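You operate a simulated robot arm through the tools that you are given. There is no shell and no other tool. Be economical: measure what you need, move in short steps, check, and stop when the job is done.

The job below is to be done with a simulated robot arm. You get a single attempt, and the scene is never put back.

JOB
Switch the pump on, close its vent and bring it to 1.3 bar.
Fine: pump most of the way, then trim the last bit with the fine knob.

It is judged by the outcome, as a careful person would: the job done as asked, and still so three seconds after it is handed in. It fails if anything else is knocked over, pushed out of place, dropped, spilled or broken.

ROBOT AND FRAMES
A 6-joint arm with a two-finger parallel gripper on a trunk, on a base that drives. Base frame: it is fixed to the floor where the robot stands at the start and does not move with it; the origin is under the middle of the robot, x ahead of it, y to its left, z up; the surface under the hand at the start is at about z = 0.73. Units: m, degrees, N and s.
With the tool pointing down near the work surface it reaches from about 0.38 to 0.9 m from the robot's upright axis, wherever it stands. Its first joint turns from -115.0 to 115.0 degrees. Places, roughly: grey pump switch [0.5, 0, 0.8]; left pump lever [0.8, 0, 0.8]; left pump port [0.8, 0, 0.8]; pump button [0.5, 0.2, 0.8]; pump vent dial [0.4, 0, 0.8]; right pump lever [0.8, -0.1, 0.8]. Payload 3.43 kg.
The tool frame sits at the grasp point between the pads (the TCP): z along the fingers, y along the line on which they close. The tips reach 0.034 m beyond it. The gripper opens to 0.128 m. The fingers are 0.024 m wide and 0.012 m thick; the gripper's body (0.048 by 0.13 m) begins 0.096 m behind the TCP.
Orientation is that of the tool frame in the base frame, as [roll, pitch, yaw] about the fixed x, y, z axes, in that order (R = Rz(yaw) Ry(pitch) Rx(roll)). With the fingers straight down and closing along the base's y, the tool's x points along the base's -x, its y along +y and its z along -z.

CONTROLS
- The arm moves only by the tool step_arm. Its argument "deltas" is a list of rows, each a list of 6 numbers: the shift along the base's x, y, z in m, then the turn, a rotation vector about the base's x, y, z in degrees. In form: [[x, y, z, rx, ry, rz], ...]. A call has 1 to 12 rows; each row shifts and turns the commanded pose from where the row before left it. "fingers" is the closure in counts, from 0 (fully open) to 255 (shut), set as the call begins (left out, the last holds). Rows are played at 5 a second. More than 0.05 m and 8.6 degrees between two rows, or a gripper value outside its range, and nothing of the call is played. Where a pose cannot be reached the arm comes as near as it can. A force on the tool above 40 N (or 10 N above the force at the start of the call, whichever is more), or a blocked arm, ends the call early, and 0.2 s more pass. The fingers move at their own pace (about 0.108 m/s each) and stop on an object; they squeeze with about 41 N. The grip force told is the motor's: it shows also when the fingers shut on nothing. Time passes only in rows, and 0.2 s behind the last, so rows that do not move let the fingers close. The reply holds the time, the measured pose of the TCP, the force on the tool along the base axes, the opening and the grip force, in the units named above and with some noise, with the torque about the TCP (base axes, N m) and any sound that the robot's microphone picked up, and new pictures: "show" is both (left out), scene, wrist or none.
- Cameras (640 x 400 px; columns grow to the right, rows downward): "scene" is now at [0.0192, 0.1718, 1.306]; the picture's right is [-0.33, -0.94, 0.00], its down [-0.58, 0.20, -0.79] and it looks along [0.74, -0.26, -0.62] (base axes); focal length 275 px, centre (320, 200). "wrist" rides on the gripper at [0.076, -0.011, -0.16] in the tool frame; the picture's right is [0.15, 0.99, 0.00], its down [-0.88, 0.13, -0.46] and it looks along [-0.45, 0.07, 0.89] (tool axes); focal length 234 px, centre (320, 200). There is no depth. A picture from a camera that has moved, and an enlarged one, comes with that camera's place and axes in the base frame and with its lens. The place of the scene camera against the robot may be out by one fixed shift of up to 0.012 m in any direction.
- lift_body(by): slides the trunk up (or, below 0, down) by that many m; the arm and the scene camera ride with it, the base frame stays. It gives what a move gives, with no picture.
- roll_base(legs): drives the robot by 1 to 6 legs, each [ahead, turn to the left] in m and degrees, along the robot's own axes; the way and the turn of a leg run together, so that a leg with both is an arc; at most 1.5 m and 180 degrees a leg. The arm and the cameras ride along, it lands a little off, and it stops where it bumps. It gives what a move gives, and a new picture of the scene camera.
- head_to(pan, tilt): turns the head with the scene camera to pan (to the left, within 103 degrees either way) and tilt (down, from -29 to 69), counted from straight ahead of the robot. It gives what a move gives, and a new picture of the scene camera.
- inspect(camera, box): a new picture of the part [left, top, right, bottom] of that camera's present view, enlarged. The clock stands still meanwhile.
- sign_off(): hands the job in; it is judged then, once.

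Work in short steps. Places have to be worked out from the pictures, the camera data and where the tool is seen: move nearer, look again, correct. Check each grasp and each placing, and mend what went wrong. You have 120 turns and 260 pictures in all, those below and enlarged ones among them. Open the gripper and draw the arm clear of the work before you hand the job in, unless the task says otherwise; then end with one line.

The tools are called after ">>>" as name(argument=value, ...) on one line, values as JSON. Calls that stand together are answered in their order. step_arm: Moves the arm, as the interface text tells. Its arguments: {"type":"object","properties":{"deltas":{"type":"array","items":{"type":"array","items":{"type":"number"}}},"fingers":{"type":"number"},"show":{"type":"string","enum":["both","scene","wrist","none"]}},"required":["deltas"]} The other tools are called the same way: lift_body (by) slides the trunk up or down; roll_base (legs) drives the base; head_to (pan, tilt) turns the head that bears the scene camera; inspect (camera, box) takes an enlarged picture of a part of a camera's view; sign_off () hands the job in.

At the start:

```text
t: 0.0
tcp_pos: [0.4676, 0.0221, 1.0321]
tool_rot: [-180.0, 0.0, 180.0]
wrist_force: [0.8, -0.1, -0.3]
torque: [0.0, 0.05, 0.01]
opening: 0.1283
grasp_force: 0.1
trunk travel left (down, up): [-0.575, 0.215]
robot x, y, heading: [-0.002, 0.0008, -0.0]
head pan, tilt: [-19.3, 38.0]
```

scene: 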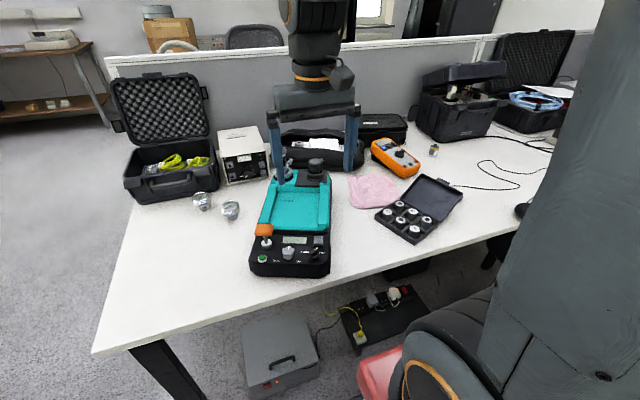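
wrist: 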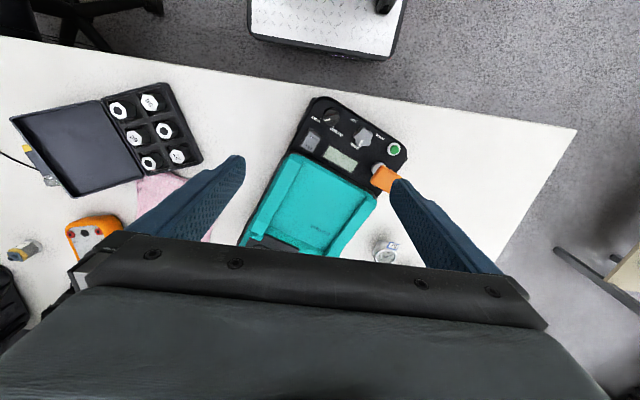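

The pump is the teal/black device. I look closer at its panel in both cameras.

>>> inspect(camera="scene", box=[230, 140, 350, 285])

>>> inspect(camera="wrist", box=[240, 80, 440, 260])

```text
2.76 times, centred on (290, 212) of scene
camera zoom: at [0.0192, 0.1718, 1.306], right [-0.33, -0.94, 0.0], down [-0.58, 0.2, -0.79], along [0.74, -0.26, -0.62], focal length 758 px, centre (403, 166)
```

zoom: 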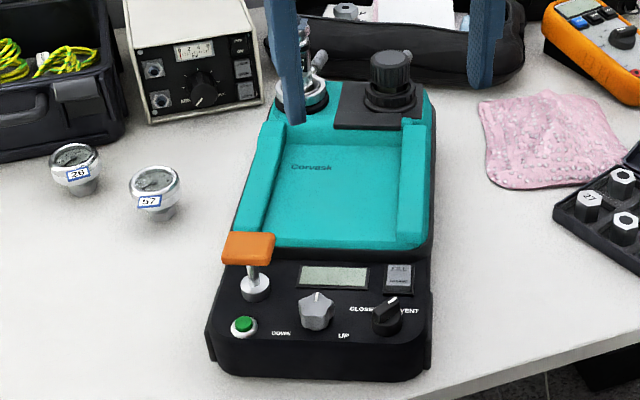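

```text
2.22 times, centred on (340, 170) of wrist
camera zoom: at [0.3916, 0.0121, 1.1927], right [-0.15, 0.99, 0.0], down [0.88, 0.13, 0.46], along [0.45, 0.07, -0.89], focal length 520 px, centre (276, 267)
```

zoom: 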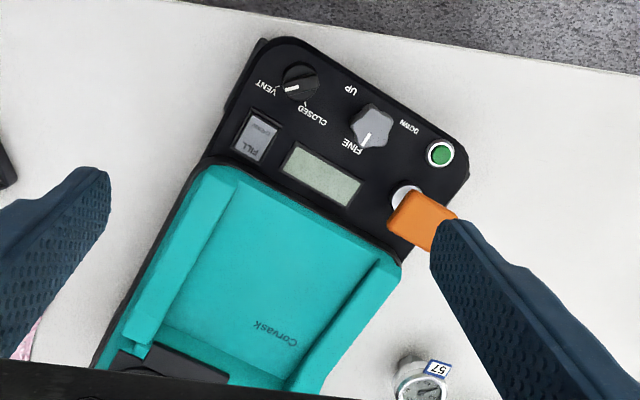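

I zoom further to read the labels.

>>> inspect(camera="scene", box=[250, 225, 334, 278])

>>> inspect(camera="wrist", box=[300, 90, 412, 160])

>>> inspect(camera="scene", box=[265, 145, 345, 195])

```text
7.55 times, centred on (292, 252) of scene
camera zoom: at [0.0192, 0.1718, 1.306], right [-0.33, -0.94, 0.0], down [-0.58, 0.2, -0.79], along [0.74, -0.26, -0.62], focal length 2075 px, centre (531, -189)
```

zoom: 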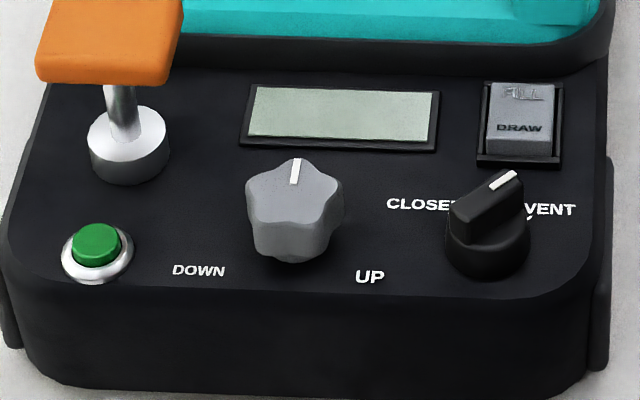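

```text
5.71 times, centred on (356, 125) of wrist
camera zoom: at [0.3916, 0.0121, 1.1927], right [-0.15, 0.99, 0.0], down [0.88, 0.13, 0.46], along [0.45, 0.07, -0.89], focal length 1338 px, centre (114, 629)
```

zoom: 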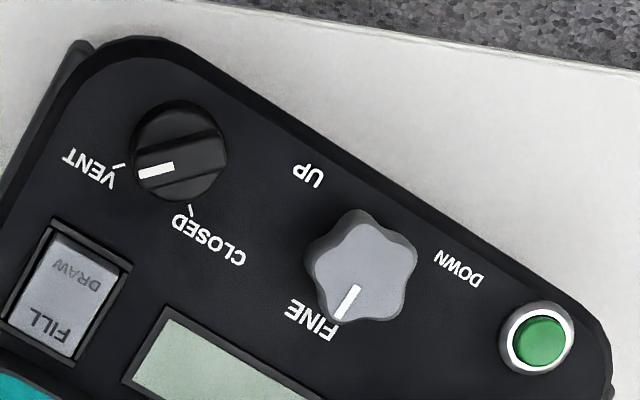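

```text
8.00 times, centred on (305, 170) of scene
camera zoom: at [0.0192, 0.1718, 1.306], right [-0.33, -0.94, 0.0], down [-0.58, 0.2, -0.79], along [0.74, -0.26, -0.62], focal length 2199 px, centre (440, 440)
```

zoom: 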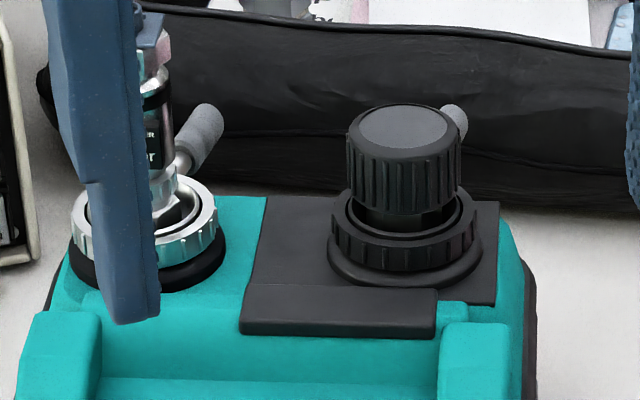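

I judge the green button (power) to be at about (0.478, 0.158, 0.79), the vent dial at (0.441, 0.039), the fine knob at (0.465, 0.097) and the orange pump handle top at (0.515, 0.141, 0.84). The pump's forward axis is at about -17° yaw. I close the fingers, align with the pump and move above the button.

>>> step_arm(deltas=[[0.003, 0.045, -0.03, 0, 0, -6], [0.004, 0.045, -0.03, 0, 0, -6], [0.004, 0.0455, -0.03, 0, 0, -5], [0, 0, -0.03, 0, 0, 0], [0, 0, -0.03, 0, 0, 0], [0, 0, 0, 0, 0, 0]], fingers=255)

```text
refused: row 1 steps farther than a row can; nothing moved
```

The norm of row 1 was over the limit, so I use smaller rows.

>>> step_arm(deltas=[[0.003, 0.035, -0.02, 0, 0, -5], [0.003, 0.035, -0.02, 0, 0, -4], [0.003, 0.035, -0.02, 0, 0, -4], [0.002, 0.0305, -0.02, 0, 0, -4], [0, 0, -0.035, 0, 0, 0], [0, 0, -0.035, 0, 0, 0], [0, 0, 0, 0, 0, 0]], fingers=255)

```text
t: 1.6
tcp_pos: [0.4774, 0.1577, 0.8818]
tool_rot: [-180.0, 0.0, 163.0]
wrist_force: [-0.3, -0.6, -0.6]
torque: [0.0, -0.02, -0.03]
opening: 0.0001
grasp_force: 33.0
trunk travel left (down, up): [-0.575, 0.215]
robot x, y, heading: [-0.0019, -0.0015, -0.1]
head pan, tilt: [-19.3, 38.0]
camera scene: at [0.0191, 0.1719, 1.306], right [-0.33, -0.94, 0.0], down [-0.58, 0.2, -0.79], along [0.74, -0.26, -0.62], focal length 275 px, centre (320, 200)
camera wrist: at [0.4019, 0.1703, 1.0417], right [0.15, 0.99, 0.0], down [0.88, -0.13, 0.46], along [0.45, -0.07, -0.89], focal length 234 px, centre (320, 200)
```

scene: 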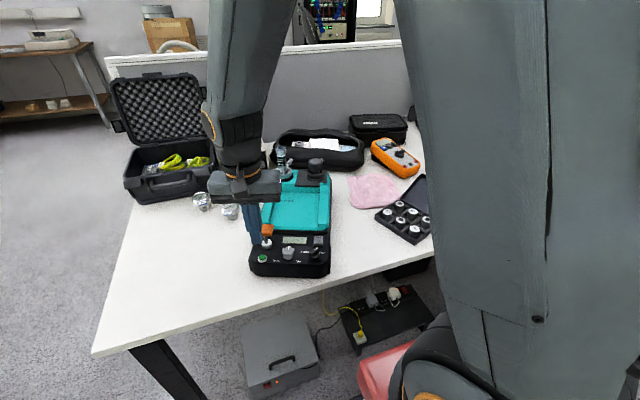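
wrist: 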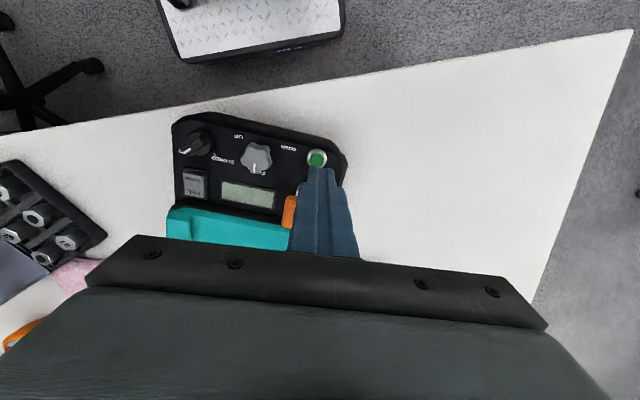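

The button ray agrees at about (0.477, 0.155). I descend and watch for contact.

>>> step_arm(deltas=[[0, -0.0025, -0.025, 0, 0, 0], [0, 0, -0.02, 0, 0, 0], [0, 0, -0.005, 0, 0, 0], [0, 0, 0, 0, 0, 0]])

>>> inspect(camera="wrist", box=[240, 110, 400, 210])

```text
t: 2.6
tcp_pos: [0.4789, 0.1533, 0.8324]
tool_rot: [179.9, 0.0, 163.1]
wrist_force: [-0.5, -0.4, -0.6]
torque: [0.01, 0.04, 0.03]
opening: 0.0
grasp_force: 32.9
trunk travel left (down, up): [-0.575, 0.215]
robot x, y, heading: [-0.0003, -0.0028, -0.3]
head pan, tilt: [-19.3, 38.0]
camera scene: at [0.0192, 0.1719, 1.306], right [-0.33, -0.94, 0.0], down [-0.58, 0.2, -0.79], along [0.74, -0.26, -0.62], focal length 275 px, centre (320, 200)
camera wrist: at [0.4021, 0.1675, 0.9922], right [0.15, 0.99, 0.0], down [0.88, -0.13, 0.46], along [0.45, -0.07, -0.89], focal length 234 px, centre (320, 200)
```

scene: 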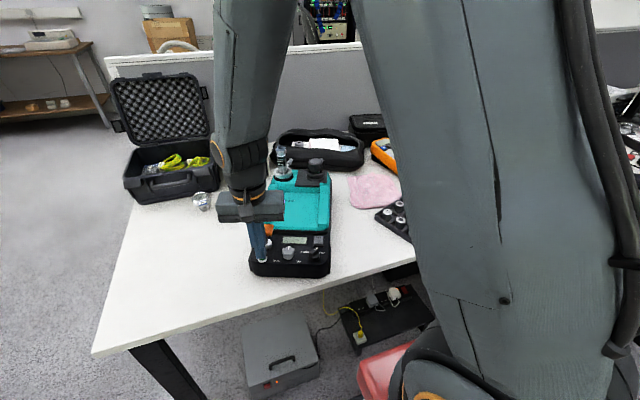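
wrist: 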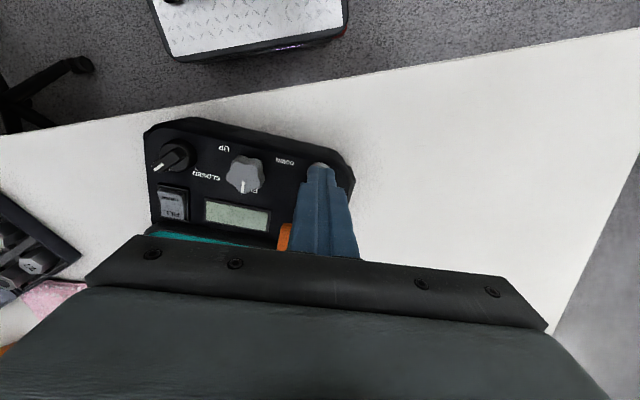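

```text
4.00 times, centred on (320, 160) of wrist
camera zoom: at [0.4021, 0.1675, 0.9922], right [0.15, 0.99, 0.0], down [0.88, -0.13, 0.46], along [0.45, -0.07, -0.89], focal length 937 px, centre (320, 360)
```

zoom: 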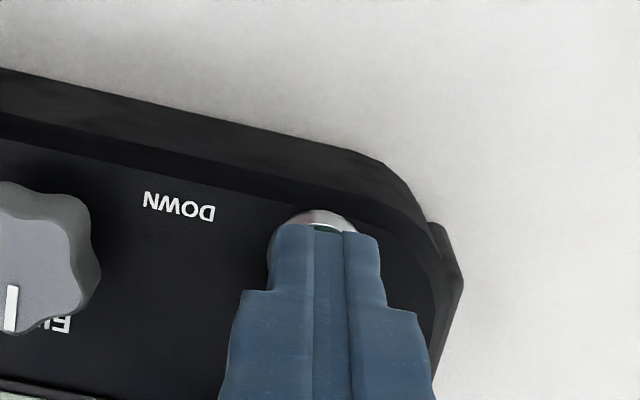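

The tip is right above the button. I shift 3 mm nearer and press gently.

>>> step_arm(deltas=[[-0.003, 0.001, 0, 0, 0, 0], [0, 0, -0.004, 0, 0, 0], [0, 0, -0.003, 0, 0, 0], [0, 0, -0.002, 0, 0, 0], [0, 0, 0, 0, 0, 0]], show="wrist")

```text
t: 3.8
tcp_pos: [0.4757, 0.1546, 0.825]
tool_rot: [180.0, 0.1, 163.0]
wrist_force: [-1.2, 1.1, 12.7]
torque: [0.03, -0.03, 0.01]
opening: 0.0001
grasp_force: 32.7
trunk travel left (down, up): [-0.575, 0.215]
robot x, y, heading: [-0.0005, -0.0006, 0.0]
head pan, tilt: [-19.3, 38.0]
heard: click
camera wrist: at [0.3994, 0.1687, 0.9841], right [0.15, 0.99, 0.0], down [0.88, -0.13, 0.46], along [0.45, -0.07, -0.89], focal length 234 px, centre (320, 200)
```

wrist: 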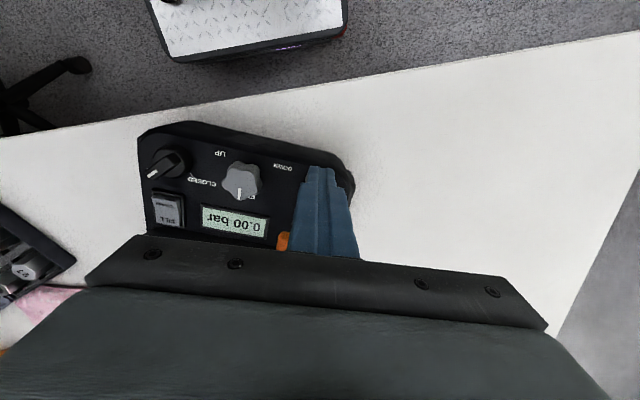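

The pump clicked on and the display reads 0.00 bar. I rise and move over the vent dial, turning the gripper so it will close across the dial's bar.

>>> step_arm(deltas=[[0, 0, 0.04, 0, 0, 0], [0, 0, 0.04, 0, 0, 0], [-0.006, -0.03, 0.01, 0, 0, -8], [-0.006, -0.03, 0.01, 0, 0, -8], [-0.007, -0.03, 0, 0, 0, -8], [-0.008, -0.0256, 0, 0, 0, -8], [-0.008, 0, 0, 0, 0, -8], [0, 0, 0, 0, 0, -8], [0, 0, 0, 0, 0, 0]], fingers=140)

>>> inspect(camera="wrist", box=[220, 100, 420, 225])

>>> inspect(camera="scene", box=[240, 215, 344, 280])

```text
t: 5.8
tcp_pos: [0.4408, 0.0399, 0.9246]
tool_rot: [179.9, 0.0, 115.0]
wrist_force: [0.4, 1.0, -0.4]
torque: [0.01, 0.01, 0.0]
opening: 0.0578
grasp_force: 0.1
trunk travel left (down, up): [-0.575, 0.215]
robot x, y, heading: [-0.0009, 0.0012, -0.0]
head pan, tilt: [-19.3, 38.0]
camera scene: at [0.0192, 0.1718, 1.306], right [-0.33, -0.94, 0.0], down [-0.58, 0.2, -0.79], along [0.74, -0.26, -0.62], focal length 275 px, centre (320, 200)
camera wrist: at [0.3983, 0.1055, 1.0838], right [0.84, 0.55, 0.0], down [0.49, -0.74, 0.46], along [0.25, -0.38, -0.89], focal length 234 px, centre (320, 200)
```

scene: 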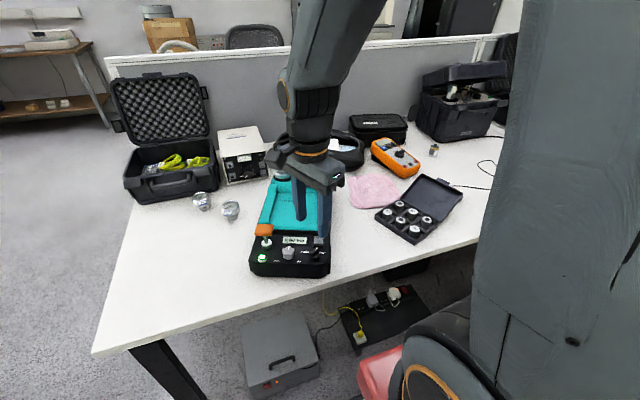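
wrist: 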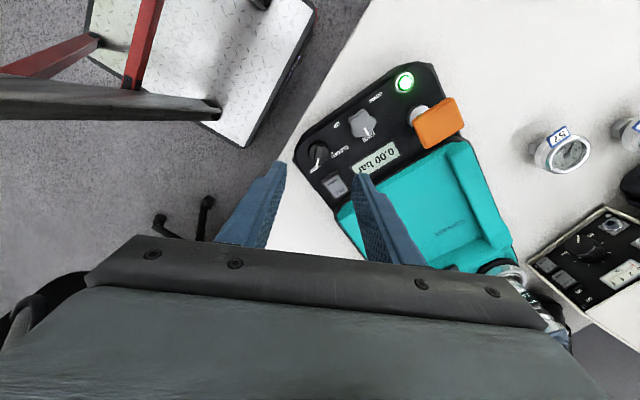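

```text
3.20 times, centred on (320, 162) of wrist
camera zoom: at [0.3983, 0.1055, 1.0838], right [0.84, 0.55, 0.0], down [0.49, -0.74, 0.46], along [0.25, -0.38, -0.89], focal length 749 px, centre (320, 320)
```

zoom: 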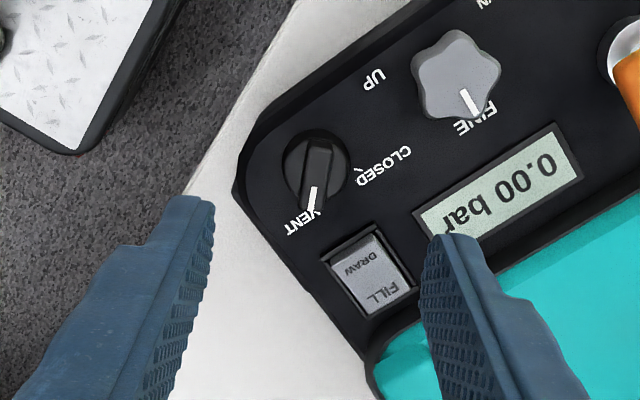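

```text
6.15 times, centred on (292, 248) of scene
camera zoom: at [0.0192, 0.1718, 1.306], right [-0.33, -0.94, 0.0], down [-0.58, 0.2, -0.79], along [0.74, -0.26, -0.62], focal length 1692 px, centre (492, -92)
```

zoom: 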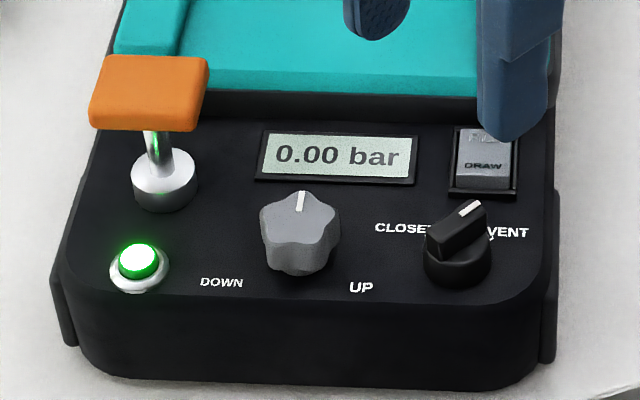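

Dial centre is confirmed at (0.4415, 0.038), its top at about z 0.80, and the bar lies perpendicular to the closing line. I descend until the tips straddle the bar, without closing yet.

>>> step_arm(deltas=[[0.0005, -0.002, -0.04, 0, 0, 0], [0, 0, -0.04, 0, 0, 0], [0, 0, -0.015, 0, 0, 0], [0, 0, -0.006, 0, 0, 0], [0, 0, 0, 0, 0, 0]], fingers=160)

>>> inspect(camera="wrist", box=[220, 100, 420, 225])

>>> inspect(camera="scene", box=[240, 215, 344, 280])

```text
t: 7.0
tcp_pos: [0.4415, 0.0381, 0.8232]
tool_rot: [-180.0, 0.0, 115.0]
wrist_force: [0.3, 0.1, -0.4]
torque: [-0.01, 0.0, 0.02]
opening: 0.0478
grasp_force: 0.0
trunk travel left (down, up): [-0.575, 0.215]
robot x, y, heading: [0.0009, -0.0004, -0.2]
head pan, tilt: [-19.3, 38.0]
camera scene: at [0.0192, 0.1718, 1.306], right [-0.33, -0.94, 0.0], down [-0.58, 0.2, -0.79], along [0.74, -0.26, -0.62], focal length 275 px, centre (320, 200)
camera wrist: at [0.3986, 0.1035, 0.983], right [0.83, 0.55, 0.0], down [0.49, -0.74, 0.46], along [0.25, -0.38, -0.89], focal length 234 px, centre (320, 200)
```

scene: 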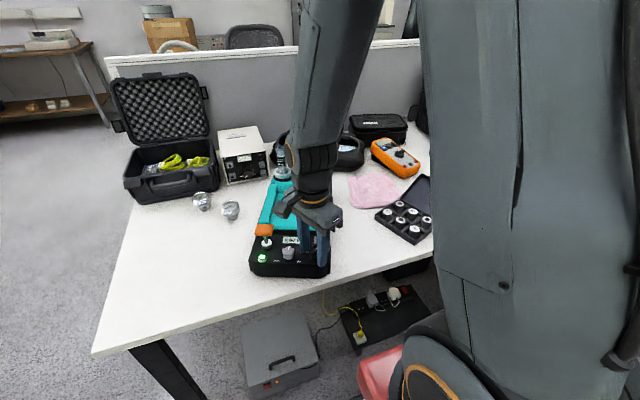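
wrist: 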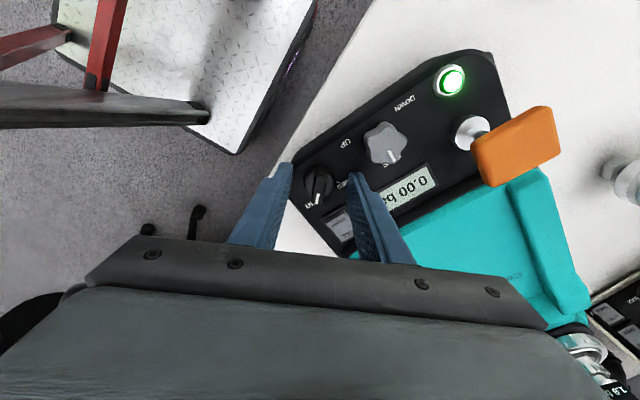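

```text
3.20 times, centred on (320, 162) of wrist
camera zoom: at [0.3986, 0.1035, 0.983], right [0.83, 0.55, 0.0], down [0.49, -0.74, 0.46], along [0.25, -0.38, -0.89], focal length 749 px, centre (320, 320)
```

zoom: 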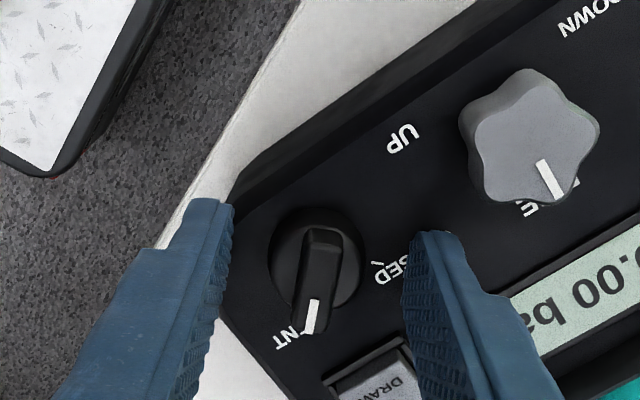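

```text
6.15 times, centred on (292, 248) of scene
camera zoom: at [0.0192, 0.1718, 1.306], right [-0.33, -0.94, 0.0], down [-0.58, 0.2, -0.79], along [0.74, -0.26, -0.62], focal length 1692 px, centre (492, -92)
```

zoom: 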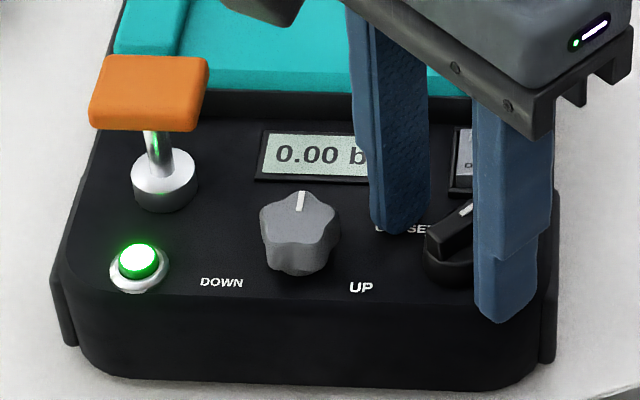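

The dial centre refines to about (0.442, 0.035). I shift a touch, lower 3 mm and close on the bar.

>>> step_arm(deltas=[[0.001, -0.003, -0.003, 0, 0, 0], [0, 0, 0, 0, 0, 0]], show="none")

>>> step_arm(deltas=[[0, 0, 0, 0, 0, 0], [0, 0, 0, 0, 0, 0]], fingers=255, show="none")

>>> inspect(camera="wrist", box=[220, 100, 420, 225])

```text
t: 7.7
tcp_pos: [0.4426, 0.0357, 0.8216]
tool_rot: [179.8, 0.2, 115.0]
wrist_force: [-5.0, 6.9, 21.0]
torque: [-0.09, 0.64, -0.44]
opening: 0.0486
grasp_force: 0.9
trunk travel left (down, up): [-0.575, 0.215]
robot x, y, heading: [-0.0044, 0.0016, 0.2]
head pan, tilt: [-19.3, 38.0]
stopped in row 2: the force on the tool passed its limit at 41 N (the readings are from after the stop); the commanded pose is now the measured one
```

```text
t: 8.3
tcp_pos: [0.4417, 0.036, 0.8217]
tool_rot: [179.8, 0.0, 115.0]
wrist_force: [-7.5, -7.6, 31.5]
torque: [-0.52, 0.72, 0.08]
opening: 0.0264
grasp_force: 40.6
trunk travel left (down, up): [-0.575, 0.215]
robot x, y, heading: [-0.0012, 0.0013, 0.1]
head pan, tilt: [-19.3, 38.0]
```

```text
3.20 times, centred on (320, 162) of wrist
camera zoom: at [0.399, 0.1006, 0.9814], right [0.83, 0.55, 0.0], down [0.49, -0.74, 0.46], along [0.25, -0.38, -0.89], focal length 749 px, centre (320, 320)
```

zoom: 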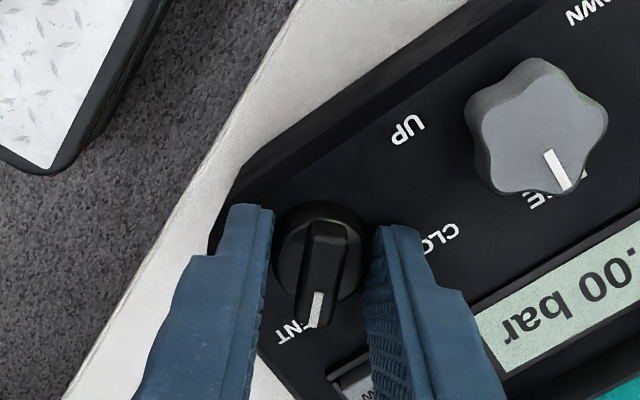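

The tips touched the panel (z ≈ 0.788) and now hold the dial's skirt (26 mm). I ease up slightly to take the downward force off.

>>> step_arm(deltas=[[0, 0, 0.002, 0, 0, 0], [0, 0, 0, 0, 0, 0]], show="none")

```text
t: 8.9
tcp_pos: [0.4428, 0.0353, 0.8208]
tool_rot: [-179.9, -0.1, 115.0]
wrist_force: [-1.2, -2.0, -0.1]
torque: [0.65, 0.13, -0.05]
opening: 0.0262
grasp_force: 41.5
trunk travel left (down, up): [-0.575, 0.215]
robot x, y, heading: [-0.0032, 0.0034, -0.0]
head pan, tilt: [-19.3, 38.0]
```

Downward force is gone. I turn the dial counter-clockwise (VENT to CLOSED, about 88°) and watch the torque.

>>> step_arm(deltas=[[0, 0, 0, 0, 0, 8], [0, 0, 0, 0, 0, 8], [0, 0, 0, 0, 0, 8], [0, 0, 0, 0, 0, 8], [0, 0, 0, 0, 0, 8]], show="none")

>>> inspect(camera="wrist", box=[220, 100, 420, 225])

```text
t: 10.1
tcp_pos: [0.4428, 0.036, 0.823]
tool_rot: [-180.0, 0.0, 155.2]
wrist_force: [-0.4, 1.7, 1.2]
torque: [0.23, 0.41, -0.04]
opening: 0.0262
grasp_force: 40.7
trunk travel left (down, up): [-0.575, 0.215]
robot x, y, heading: [0.0005, -0.0011, 0.0]
head pan, tilt: [-19.3, 38.0]
```

```text
3.20 times, centred on (320, 162) of wrist
camera zoom: at [0.3684, 0.059, 0.9826], right [0.28, 0.96, 0.0], down [0.85, -0.25, 0.46], along [0.44, -0.13, -0.89], focal length 749 px, centre (320, 320)
```

zoom: 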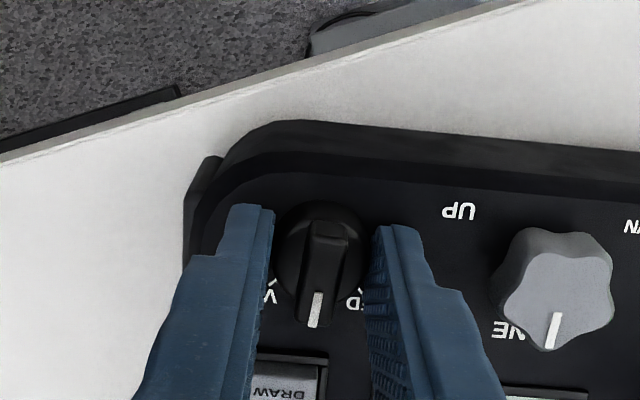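

The dial follows. I continue the turn.

>>> step_arm(deltas=[[0, 0, 0, 0, 0, 8], [0, 0, 0, 0, 0, 8], [0, 0, 0, 0, 0, 8], [0, 0, 0, 0, 0, 8], [0, 0, 0, 0, 0, 8], [0, 0, 0, 0, 0, 6]], show="none")

>>> inspect(camera="wrist", box=[220, 100, 420, 225])

```text
t: 11.5
tcp_pos: [0.4411, 0.0363, 0.823]
tool_rot: [-180.0, -0.1, -158.9]
wrist_force: [-2.0, 1.0, -0.7]
torque: [0.12, -0.33, 0.03]
opening: 0.0262
grasp_force: 41.2
trunk travel left (down, up): [-0.575, 0.215]
robot x, y, heading: [-0.0007, -0.0003, -0.2]
head pan, tilt: [-19.3, 38.0]
```

```text
3.20 times, centred on (320, 162) of wrist
camera zoom: at [0.3754, -0.0002, 0.9826], right [-0.49, 0.87, 0.0], down [0.78, 0.44, 0.45], along [0.4, 0.22, -0.89], focal length 749 px, centre (320, 320)
```

zoom: 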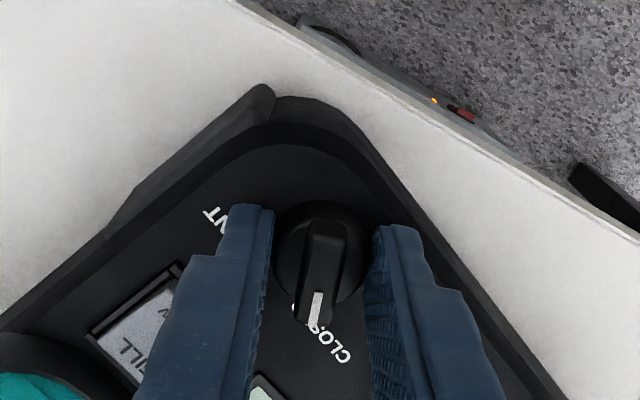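

I release, rise a little, and check the pointer against the CLOSED mark.

>>> step_arm(deltas=[[0, 0, 0, 0, 0, 0], [0, 0, 0.03, 0, 0, 0], [0, 0, 0.03, 0, 0, 0], [0, 0, 0, 0, 0, 0]], fingers=140, show="none")

>>> inspect(camera="wrist", box=[260, 110, 380, 185])

>>> inspect(camera="scene", box=[240, 215, 344, 280])

```text
t: 12.5
tcp_pos: [0.4427, 0.0369, 0.8832]
tool_rot: [179.9, 0.0, -159.0]
wrist_force: [0.6, -0.1, 0.1]
torque: [0.01, 0.06, -0.01]
opening: 0.0578
grasp_force: 0.0
trunk travel left (down, up): [-0.575, 0.215]
robot x, y, heading: [0.003, -0.0009, 0.3]
head pan, tilt: [-19.3, 38.0]
```

```text
5.33 times, centred on (320, 148) of wrist
camera zoom: at [0.3754, -0.0002, 1.0428], right [-0.49, 0.87, 0.0], down [0.78, 0.44, 0.46], along [0.4, 0.22, -0.89], focal length 1249 px, centre (320, 480)
```

zoom: 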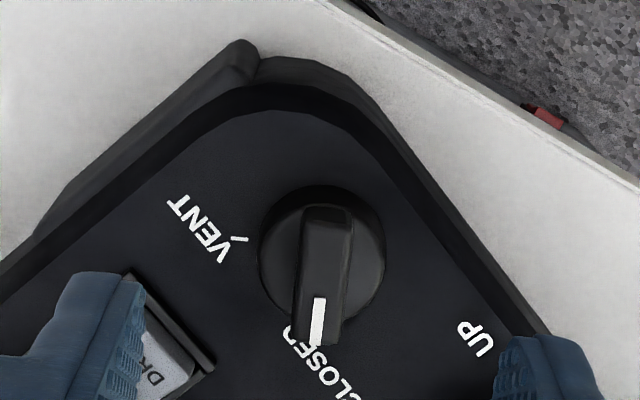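

```text
6.15 times, centred on (292, 248) of scene
camera zoom: at [0.019, 0.1719, 1.3059], right [-0.33, -0.94, 0.0], down [-0.58, 0.2, -0.79], along [0.74, -0.26, -0.62], focal length 1692 px, centre (492, -92)
```

zoom: 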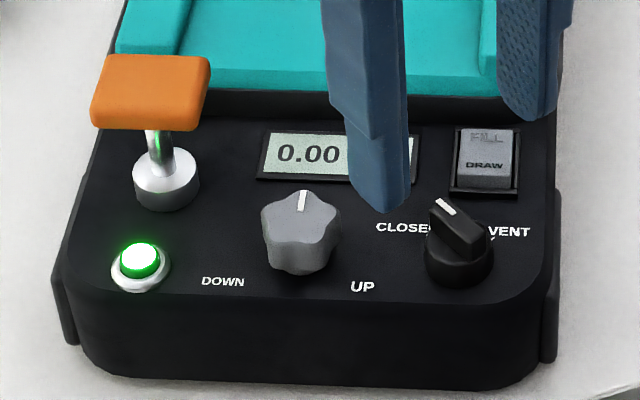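

The pointer is at about 22–25°, whereas I judge the CLOSED tick to be around 34° (it's still hidden under the pointer's end). I regrip and turn ~10° further, watching for a stop.

>>> step_arm(deltas=[[0, 0, -0.03, 0, 0, 0], [0, -0.001, -0.028, 0, 0, 0], [0, 0, 0, 0, 0, 0]], show="none")

>>> step_arm(deltas=[[0, 0, 0, 0, 0, 0], [0, 0, 0, 0, 0, 0], [0, 0, 0, 0, 0, 5], [0, 0, 0, 0, 0, 5], [0, 0, 0, 0, 0, 0]], fingers=255, show="none")

```text
t: 13.3
tcp_pos: [0.443, 0.0355, 0.8242]
tool_rot: [179.9, 0.0, -159.0]
wrist_force: [0.5, -0.8, -0.1]
torque: [-0.01, -0.02, 0.0]
opening: 0.0576
grasp_force: 0.1
trunk travel left (down, up): [-0.575, 0.215]
robot x, y, heading: [-0.0012, 0.0001, 0.0]
head pan, tilt: [-19.3, 38.0]
```

```text
t: 14.5
tcp_pos: [0.4419, 0.0357, 0.8245]
tool_rot: [-180.0, 0.0, -149.0]
wrist_force: [-2.4, 16.6, -0.4]
torque: [0.65, 0.02, -0.24]
opening: 0.0261
grasp_force: 41.4
trunk travel left (down, up): [-0.575, 0.215]
robot x, y, heading: [0.0023, 0.0034, -0.0]
head pan, tilt: [-19.3, 38.0]
```

Torque has risen to -0.24, suggesting an end stop. I release and look.

>>> step_arm(deltas=[[0, 0, 0, 0, 0, 0], [0, 0, 0.04, 0, 0, 0], [0, 0, 0.04, 0, 0, 0], [0, 0, 0, 0, 0, 0]], fingers=140, show="none")

>>> inspect(camera="wrist", box=[260, 110, 380, 185])

>>> inspect(camera="scene", box=[240, 215, 344, 280])

```text
t: 15.5
tcp_pos: [0.4428, 0.0358, 0.9069]
tool_rot: [180.0, 0.0, -149.0]
wrist_force: [0.6, -1.3, -0.9]
torque: [0.0, 0.01, -0.02]
opening: 0.0575
grasp_force: 0.1
trunk travel left (down, up): [-0.575, 0.215]
robot x, y, heading: [0.0011, -0.0013, -0.0]
head pan, tilt: [-19.3, 38.0]
```

```text
5.33 times, centred on (320, 148) of wrist
camera zoom: at [0.3841, -0.0121, 1.0659], right [-0.64, 0.77, 0.0], down [0.69, 0.57, 0.46], along [0.35, 0.29, -0.89], focal length 1249 px, centre (320, 480)
```

zoom: 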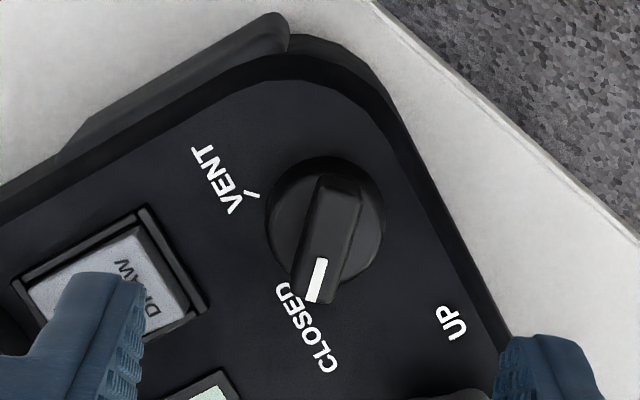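

```text
6.15 times, centred on (292, 248) of scene
camera zoom: at [0.019, 0.172, 1.3059], right [-0.33, -0.94, 0.0], down [-0.58, 0.2, -0.79], along [0.74, -0.26, -0.62], focal length 1692 px, centre (492, -92)
```

zoom: 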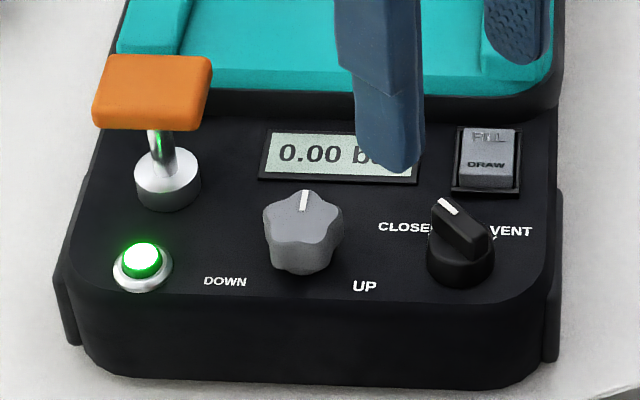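

The dial hit its end stop at CLOSED (the fingers slipped and the pointer did not move further). Next I go above the orange handle with closed fingers, and check the rocker (FILL looks pressed).

>>> step_arm(deltas=[[0, 0, 0.02, 0, 0, -8], [0.012, 0.02, 0.02, 0, 0, -8], [0.015, 0.02, 0, 0, 0, -8], [0.015, 0.02, 0, 0, 0, -8], [0.015, 0.02, 0, 0, 0, -8], [0.015, 0.025, 0, 0, 0, -8], [0, 0, 0, 0, 0, 0]], fingers=255)

>>> inspect(camera="wrist", box=[180, 110, 380, 235])

>>> inspect(camera="scene", box=[240, 205, 344, 270])

```text
t: 17.1
tcp_pos: [0.5145, 0.14, 0.9459]
tool_rot: [-180.0, 0.0, 162.9]
wrist_force: [-0.3, 0.3, 0.6]
torque: [0.03, 0.01, -0.02]
opening: 0.0
grasp_force: 32.7
trunk travel left (down, up): [-0.575, 0.215]
robot x, y, heading: [0.0059, 0.0001, -0.0]
head pan, tilt: [-19.3, 38.0]
camera scene: at [0.0189, 0.172, 1.306], right [-0.33, -0.94, 0.0], down [-0.58, 0.2, -0.79], along [0.74, -0.26, -0.62], focal length 275 px, centre (320, 200)
camera wrist: at [0.4386, 0.1528, 1.1049], right [0.15, 0.99, 0.0], down [0.88, -0.13, 0.46], along [0.45, -0.07, -0.89], focal length 234 px, centre (320, 200)
```

scene: 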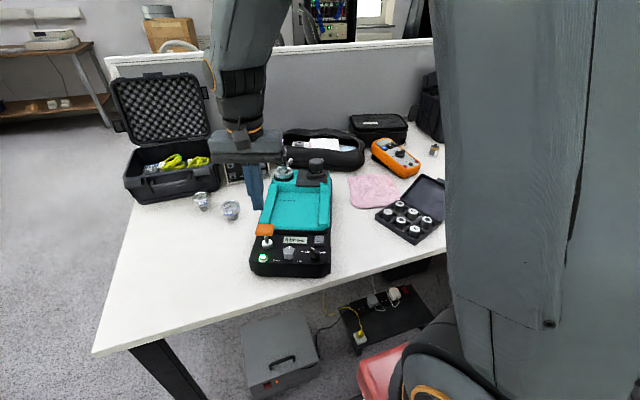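
wrist: 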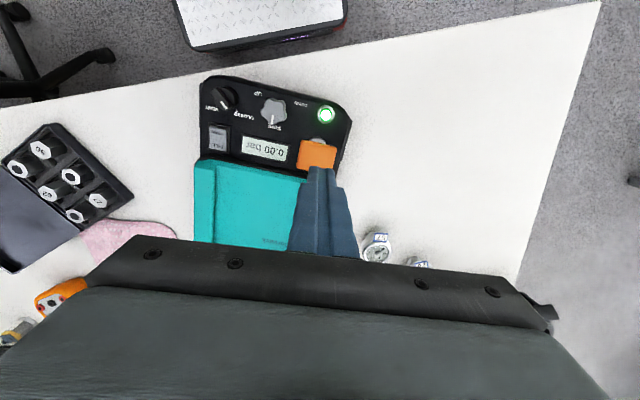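

```text
3.20 times, centred on (280, 172) of wrist
camera zoom: at [0.4386, 0.1528, 1.1049], right [0.15, 0.99, 0.0], down [0.88, -0.13, 0.46], along [0.45, -0.07, -0.89], focal length 749 px, centre (448, 288)
```

zoom: 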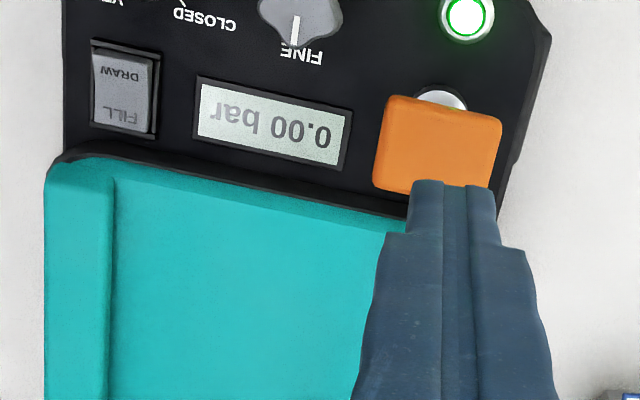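

```text
6.15 times, centred on (292, 238) of scene
camera zoom: at [0.0189, 0.172, 1.306], right [-0.33, -0.94, 0.0], down [-0.58, 0.2, -0.79], along [0.74, -0.26, -0.62], focal length 1692 px, centre (492, -31)
```

zoom: 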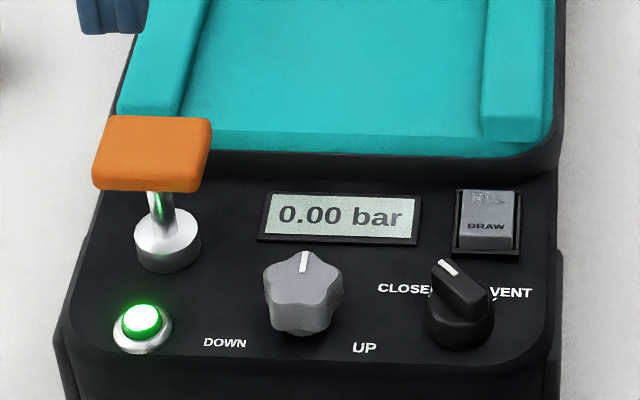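

Handle centre is about (0.5135, 0.137). I descend to just above it.

>>> step_arm(deltas=[[-0.001, -0.003, -0.04, 0, 0, 0], [0, 0, -0.02, 0, 0, 0], [0, 0, -0.005, 0, 0, 0], [0, 0, 0, 0, 0, 0]], show="scene")

>>> inspect(camera="scene", box=[240, 205, 344, 270])

```text
t: 18.1
tcp_pos: [0.515, 0.137, 0.8799]
tool_rot: [180.0, 0.0, 162.9]
wrist_force: [1.1, 0.0, 1.9]
torque: [0.02, -0.02, -0.02]
opening: 0.0002
grasp_force: 33.2
trunk travel left (down, up): [-0.575, 0.215]
robot x, y, heading: [-0.0003, -0.0005, 0.1]
head pan, tilt: [-19.3, 38.0]
camera scene: at [0.0189, 0.172, 1.306], right [-0.33, -0.94, 0.0], down [-0.58, 0.2, -0.79], along [0.74, -0.26, -0.62], focal length 275 px, centre (320, 200)
```

scene: 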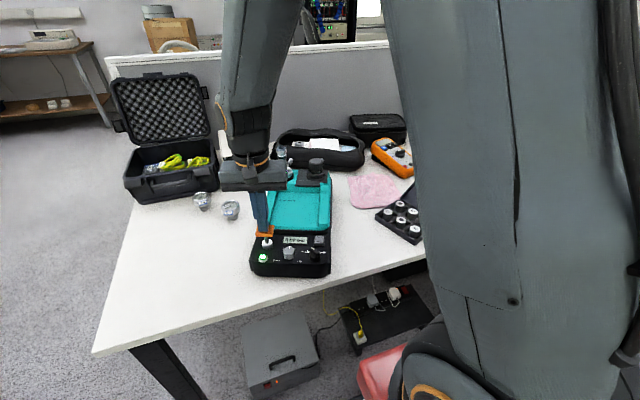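

```text
6.15 times, centred on (292, 238) of scene
camera zoom: at [0.0189, 0.172, 1.306], right [-0.33, -0.94, 0.0], down [-0.58, 0.2, -0.79], along [0.74, -0.26, -0.62], focal length 1692 px, centre (492, -31)
```

zoom: 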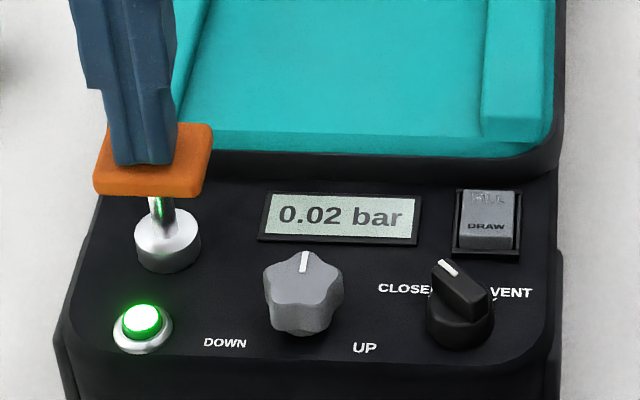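

In contact already and the display rose to 0.02 bar, so FILL is right. I press further down.

>>> step_arm(deltas=[[0, 0, -0.004, 0, 0, 0], [0, 0, -0.004, 0, 0, 0], [0, 0, 0, 0, 0, 0]], show="none")

>>> inspect(camera="scene", box=[240, 205, 344, 270])

```text
t: 18.9
tcp_pos: [0.5149, 0.1361, 0.8728]
tool_rot: [-180.0, 0.0, 163.1]
wrist_force: [1.9, 1.1, 2.4]
torque: [0.01, -0.09, 0.03]
opening: 0.0
grasp_force: 33.2
trunk travel left (down, up): [-0.575, 0.215]
robot x, y, heading: [-0.0003, 0.0006, 0.1]
head pan, tilt: [-19.3, 38.0]
```

```text
6.15 times, centred on (292, 238) of scene
camera zoom: at [0.0189, 0.172, 1.306], right [-0.33, -0.94, 0.0], down [-0.58, 0.2, -0.79], along [0.74, -0.26, -0.62], focal length 1692 px, centre (492, -31)
```

zoom: 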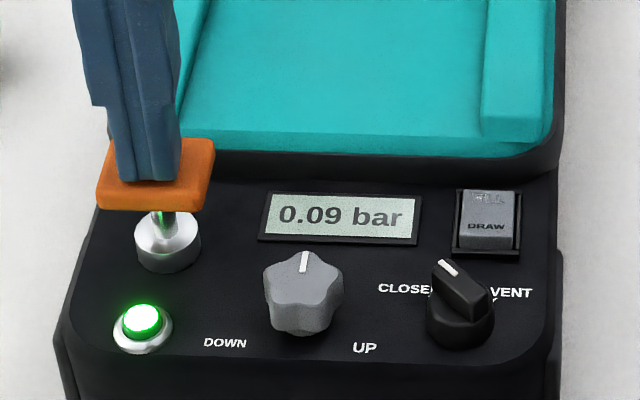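

About 0.01 bar per mm. I complete the stroke and see whether it stays after releasing.

>>> step_arm(deltas=[[0, 0, -0.005, 0, 0, 0], [0, 0, -0.005, 0, 0, 0], [0, 0, -0.004, 0, 0, 0], [0, 0, 0, 0, 0, 0]], show="none")

>>> inspect(camera="scene", box=[240, 205, 344, 270])

>>> step_arm(deltas=[[0, 0, 0.015, 0, 0, 0], [0, 0, 0.01, 0, 0, 0], [0, 0, 0, 0, 0, 0]], show="none")

>>> inspect(camera="scene", box=[240, 205, 344, 270])

```text
t: 19.9
tcp_pos: [0.5132, 0.1375, 0.8572]
tool_rot: [-179.9, 0.0, 163.1]
wrist_force: [0.1, -3.5, 4.0]
torque: [-0.14, -0.05, 0.01]
opening: 0.0001
grasp_force: 33.1
trunk travel left (down, up): [-0.575, 0.215]
robot x, y, heading: [0.002, -0.0031, 0.1]
head pan, tilt: [-19.3, 38.0]
```

```text
6.15 times, centred on (292, 238) of scene
camera zoom: at [0.0189, 0.1718, 1.306], right [-0.33, -0.94, 0.0], down [-0.58, 0.2, -0.79], along [0.74, -0.26, -0.62], focal length 1692 px, centre (492, -31)
```

zoom: 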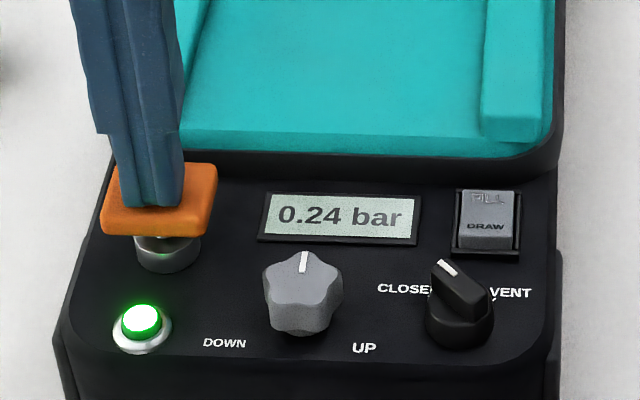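

```text
t: 20.7
tcp_pos: [0.5128, 0.1372, 0.884]
tool_rot: [180.0, 0.0, 163.0]
wrist_force: [-0.2, -0.1, 0.6]
torque: [0.0, -0.05, 0.02]
opening: 0.0
grasp_force: 33.2
trunk travel left (down, up): [-0.575, 0.215]
robot x, y, heading: [0.0002, -0.0024, -0.0]
head pan, tilt: [-19.3, 38.0]
```

```text
6.15 times, centred on (292, 238) of scene
camera zoom: at [0.0189, 0.172, 1.3059], right [-0.33, -0.94, 0.0], down [-0.58, 0.2, -0.79], along [0.74, -0.26, -0.62], focal length 1692 px, centre (492, -31)
```

zoom: 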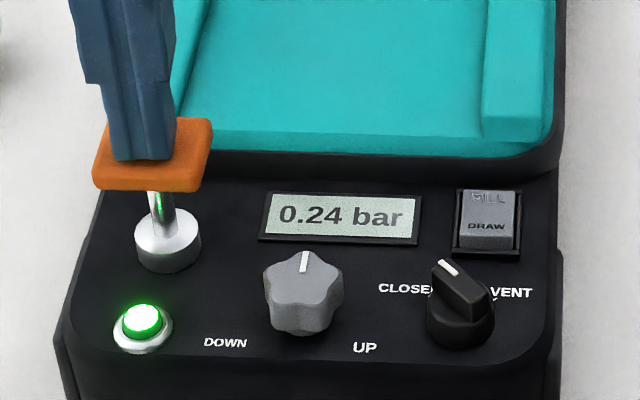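

Pressure holds at 0.24 bar; one full stroke gives ~0.24. I make two more strokes.

>>> step_arm(deltas=[[0, 0, -0.009, 0, 0, 0], [0, 0, -0.009, 0, 0, 0], [0, 0, -0.008, 0, 0, 0], [0, 0, 0, 0, 0, 0], [0, 0, 0.013, 0, 0, 0], [0, 0, 0.013, 0, 0, 0], [0, 0, -0.009, 0, 0, 0], [0, 0, -0.009, 0, 0, 0], [0, 0, -0.008, 0, 0, 0], [0, 0, 0, 0, 0, 0], [0, 0, 0.013, 0, 0, 0], [0, 0, 0.013, 0, 0, 0]], show="none")

>>> inspect(camera="scene", box=[240, 205, 344, 270])

```text
t: 23.3
tcp_pos: [0.5131, 0.1372, 0.8832]
tool_rot: [180.0, 0.0, 163.1]
wrist_force: [0.7, 0.9, 0.7]
torque: [0.0, -0.01, -0.02]
opening: 0.0
grasp_force: 32.6
trunk travel left (down, up): [-0.575, 0.215]
robot x, y, heading: [0.0005, 0.0016, 0.2]
head pan, tilt: [-19.3, 38.0]
heard: click
```

```text
6.15 times, centred on (292, 238) of scene
camera zoom: at [0.0191, 0.1721, 1.3059], right [-0.33, -0.94, 0.0], down [-0.58, 0.2, -0.79], along [0.74, -0.26, -0.62], focal length 1692 px, centre (492, -31)
```

zoom: 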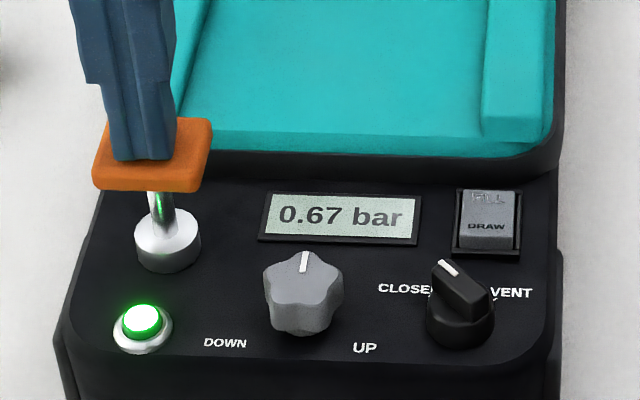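

0.67 bar now, ~0.21 per stroke. Two more strokes should give ~1.1.

>>> step_arm(deltas=[[0, 0, -0.009, 0, 0, 0], [0, 0, -0.009, 0, 0, 0], [0, 0, -0.008, 0, 0, 0], [0, 0, 0, 0, 0, 0], [0, 0, 0.013, 0, 0, 0], [0, 0, 0.013, 0, 0, 0], [0, 0, -0.009, 0, 0, 0], [0, 0, -0.009, 0, 0, 0], [0, 0, -0.008, 0, 0, 0], [0, 0, 0, 0, 0, 0], [0, 0, 0.013, 0, 0, 0], [0, 0, 0.013, 0, 0, 0]], show="none")

>>> inspect(camera="scene", box=[240, 205, 344, 270])

```text
t: 25.9
tcp_pos: [0.5138, 0.1373, 0.8835]
tool_rot: [-179.9, 0.0, 163.0]
wrist_force: [0.7, 0.0, 0.1]
torque: [0.02, 0.0, -0.02]
opening: 0.0
grasp_force: 32.7
trunk travel left (down, up): [-0.575, 0.215]
robot x, y, heading: [0.0017, 0.0004, 0.1]
head pan, tilt: [-19.3, 38.0]
heard: click, click
```

```text
6.15 times, centred on (292, 238) of scene
camera zoom: at [0.0191, 0.1721, 1.3059], right [-0.33, -0.94, 0.0], down [-0.58, 0.2, -0.79], along [0.74, -0.26, -0.62], focal length 1692 px, centre (492, -31)
```

zoom: 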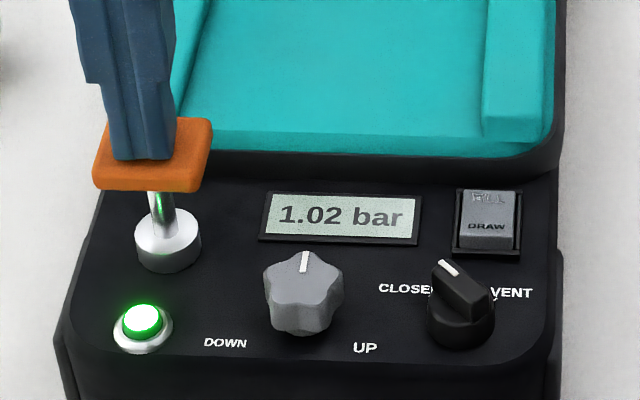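

1.02 bar. One more full stroke (~0.16).

>>> step_arm(deltas=[[0, 0, -0.009, 0, 0, 0], [0, 0, -0.009, 0, 0, 0], [0, 0, -0.008, 0, 0, 0], [0, 0, 0, 0, 0, 0], [0, 0, 0.013, 0, 0, 0], [0, 0, 0.013, 0, 0, 0]], show="none")

>>> inspect(camera="scene", box=[240, 205, 344, 270])

```text
t: 27.3
tcp_pos: [0.5117, 0.1372, 0.8819]
tool_rot: [180.0, -0.1, 163.0]
wrist_force: [-0.8, -0.1, 0.9]
torque: [-0.01, 0.0, 0.02]
opening: 0.0
grasp_force: 33.0
trunk travel left (down, up): [-0.575, 0.215]
robot x, y, heading: [-0.003, -0.0023, 0.1]
head pan, tilt: [-19.3, 38.0]
heard: click
```

```text
6.15 times, centred on (292, 238) of scene
camera zoom: at [0.0189, 0.1721, 1.3059], right [-0.33, -0.94, 0.0], down [-0.58, 0.2, -0.79], along [0.74, -0.26, -0.62], focal length 1692 px, centre (492, -31)
```

zoom: 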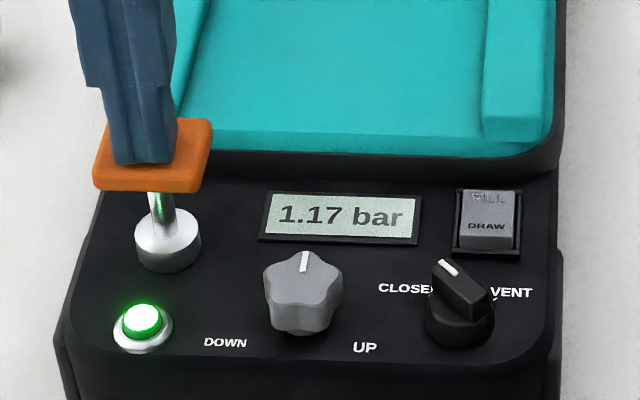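

1.17 bar. A partial stroke next, then check before releasing.

>>> step_arm(deltas=[[0, 0, -0.009, 0, 0, 0], [0, 0, -0.008, 0, 0, 0], [0, 0, 0, 0, 0, 0]], show="none")

>>> inspect(camera="scene", box=[240, 205, 344, 270])

```text
t: 28.1
tcp_pos: [0.5137, 0.1368, 0.8665]
tool_rot: [-179.9, 0.0, 163.0]
wrist_force: [-4.1, 3.4, 6.1]
torque: [0.11, 0.11, 0.04]
opening: 0.0001
grasp_force: 33.2
trunk travel left (down, up): [-0.575, 0.215]
robot x, y, heading: [0.003, 0.003, 0.3]
head pan, tilt: [-19.3, 38.0]
```

```text
6.15 times, centred on (292, 238) of scene
camera zoom: at [0.0185, 0.1721, 1.306], right [-0.33, -0.94, 0.0], down [-0.58, 0.2, -0.79], along [0.74, -0.26, -0.62], focal length 1692 px, centre (492, -31)
```

zoom: 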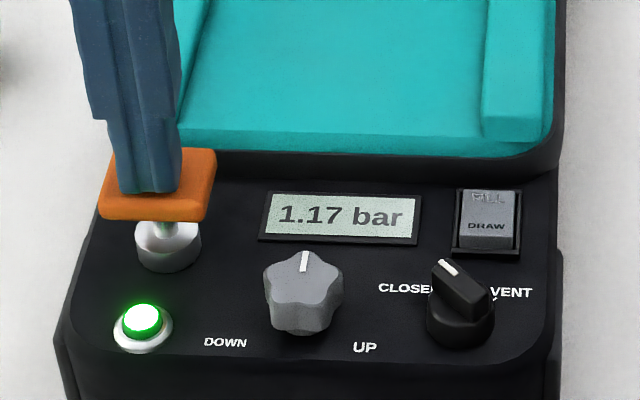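

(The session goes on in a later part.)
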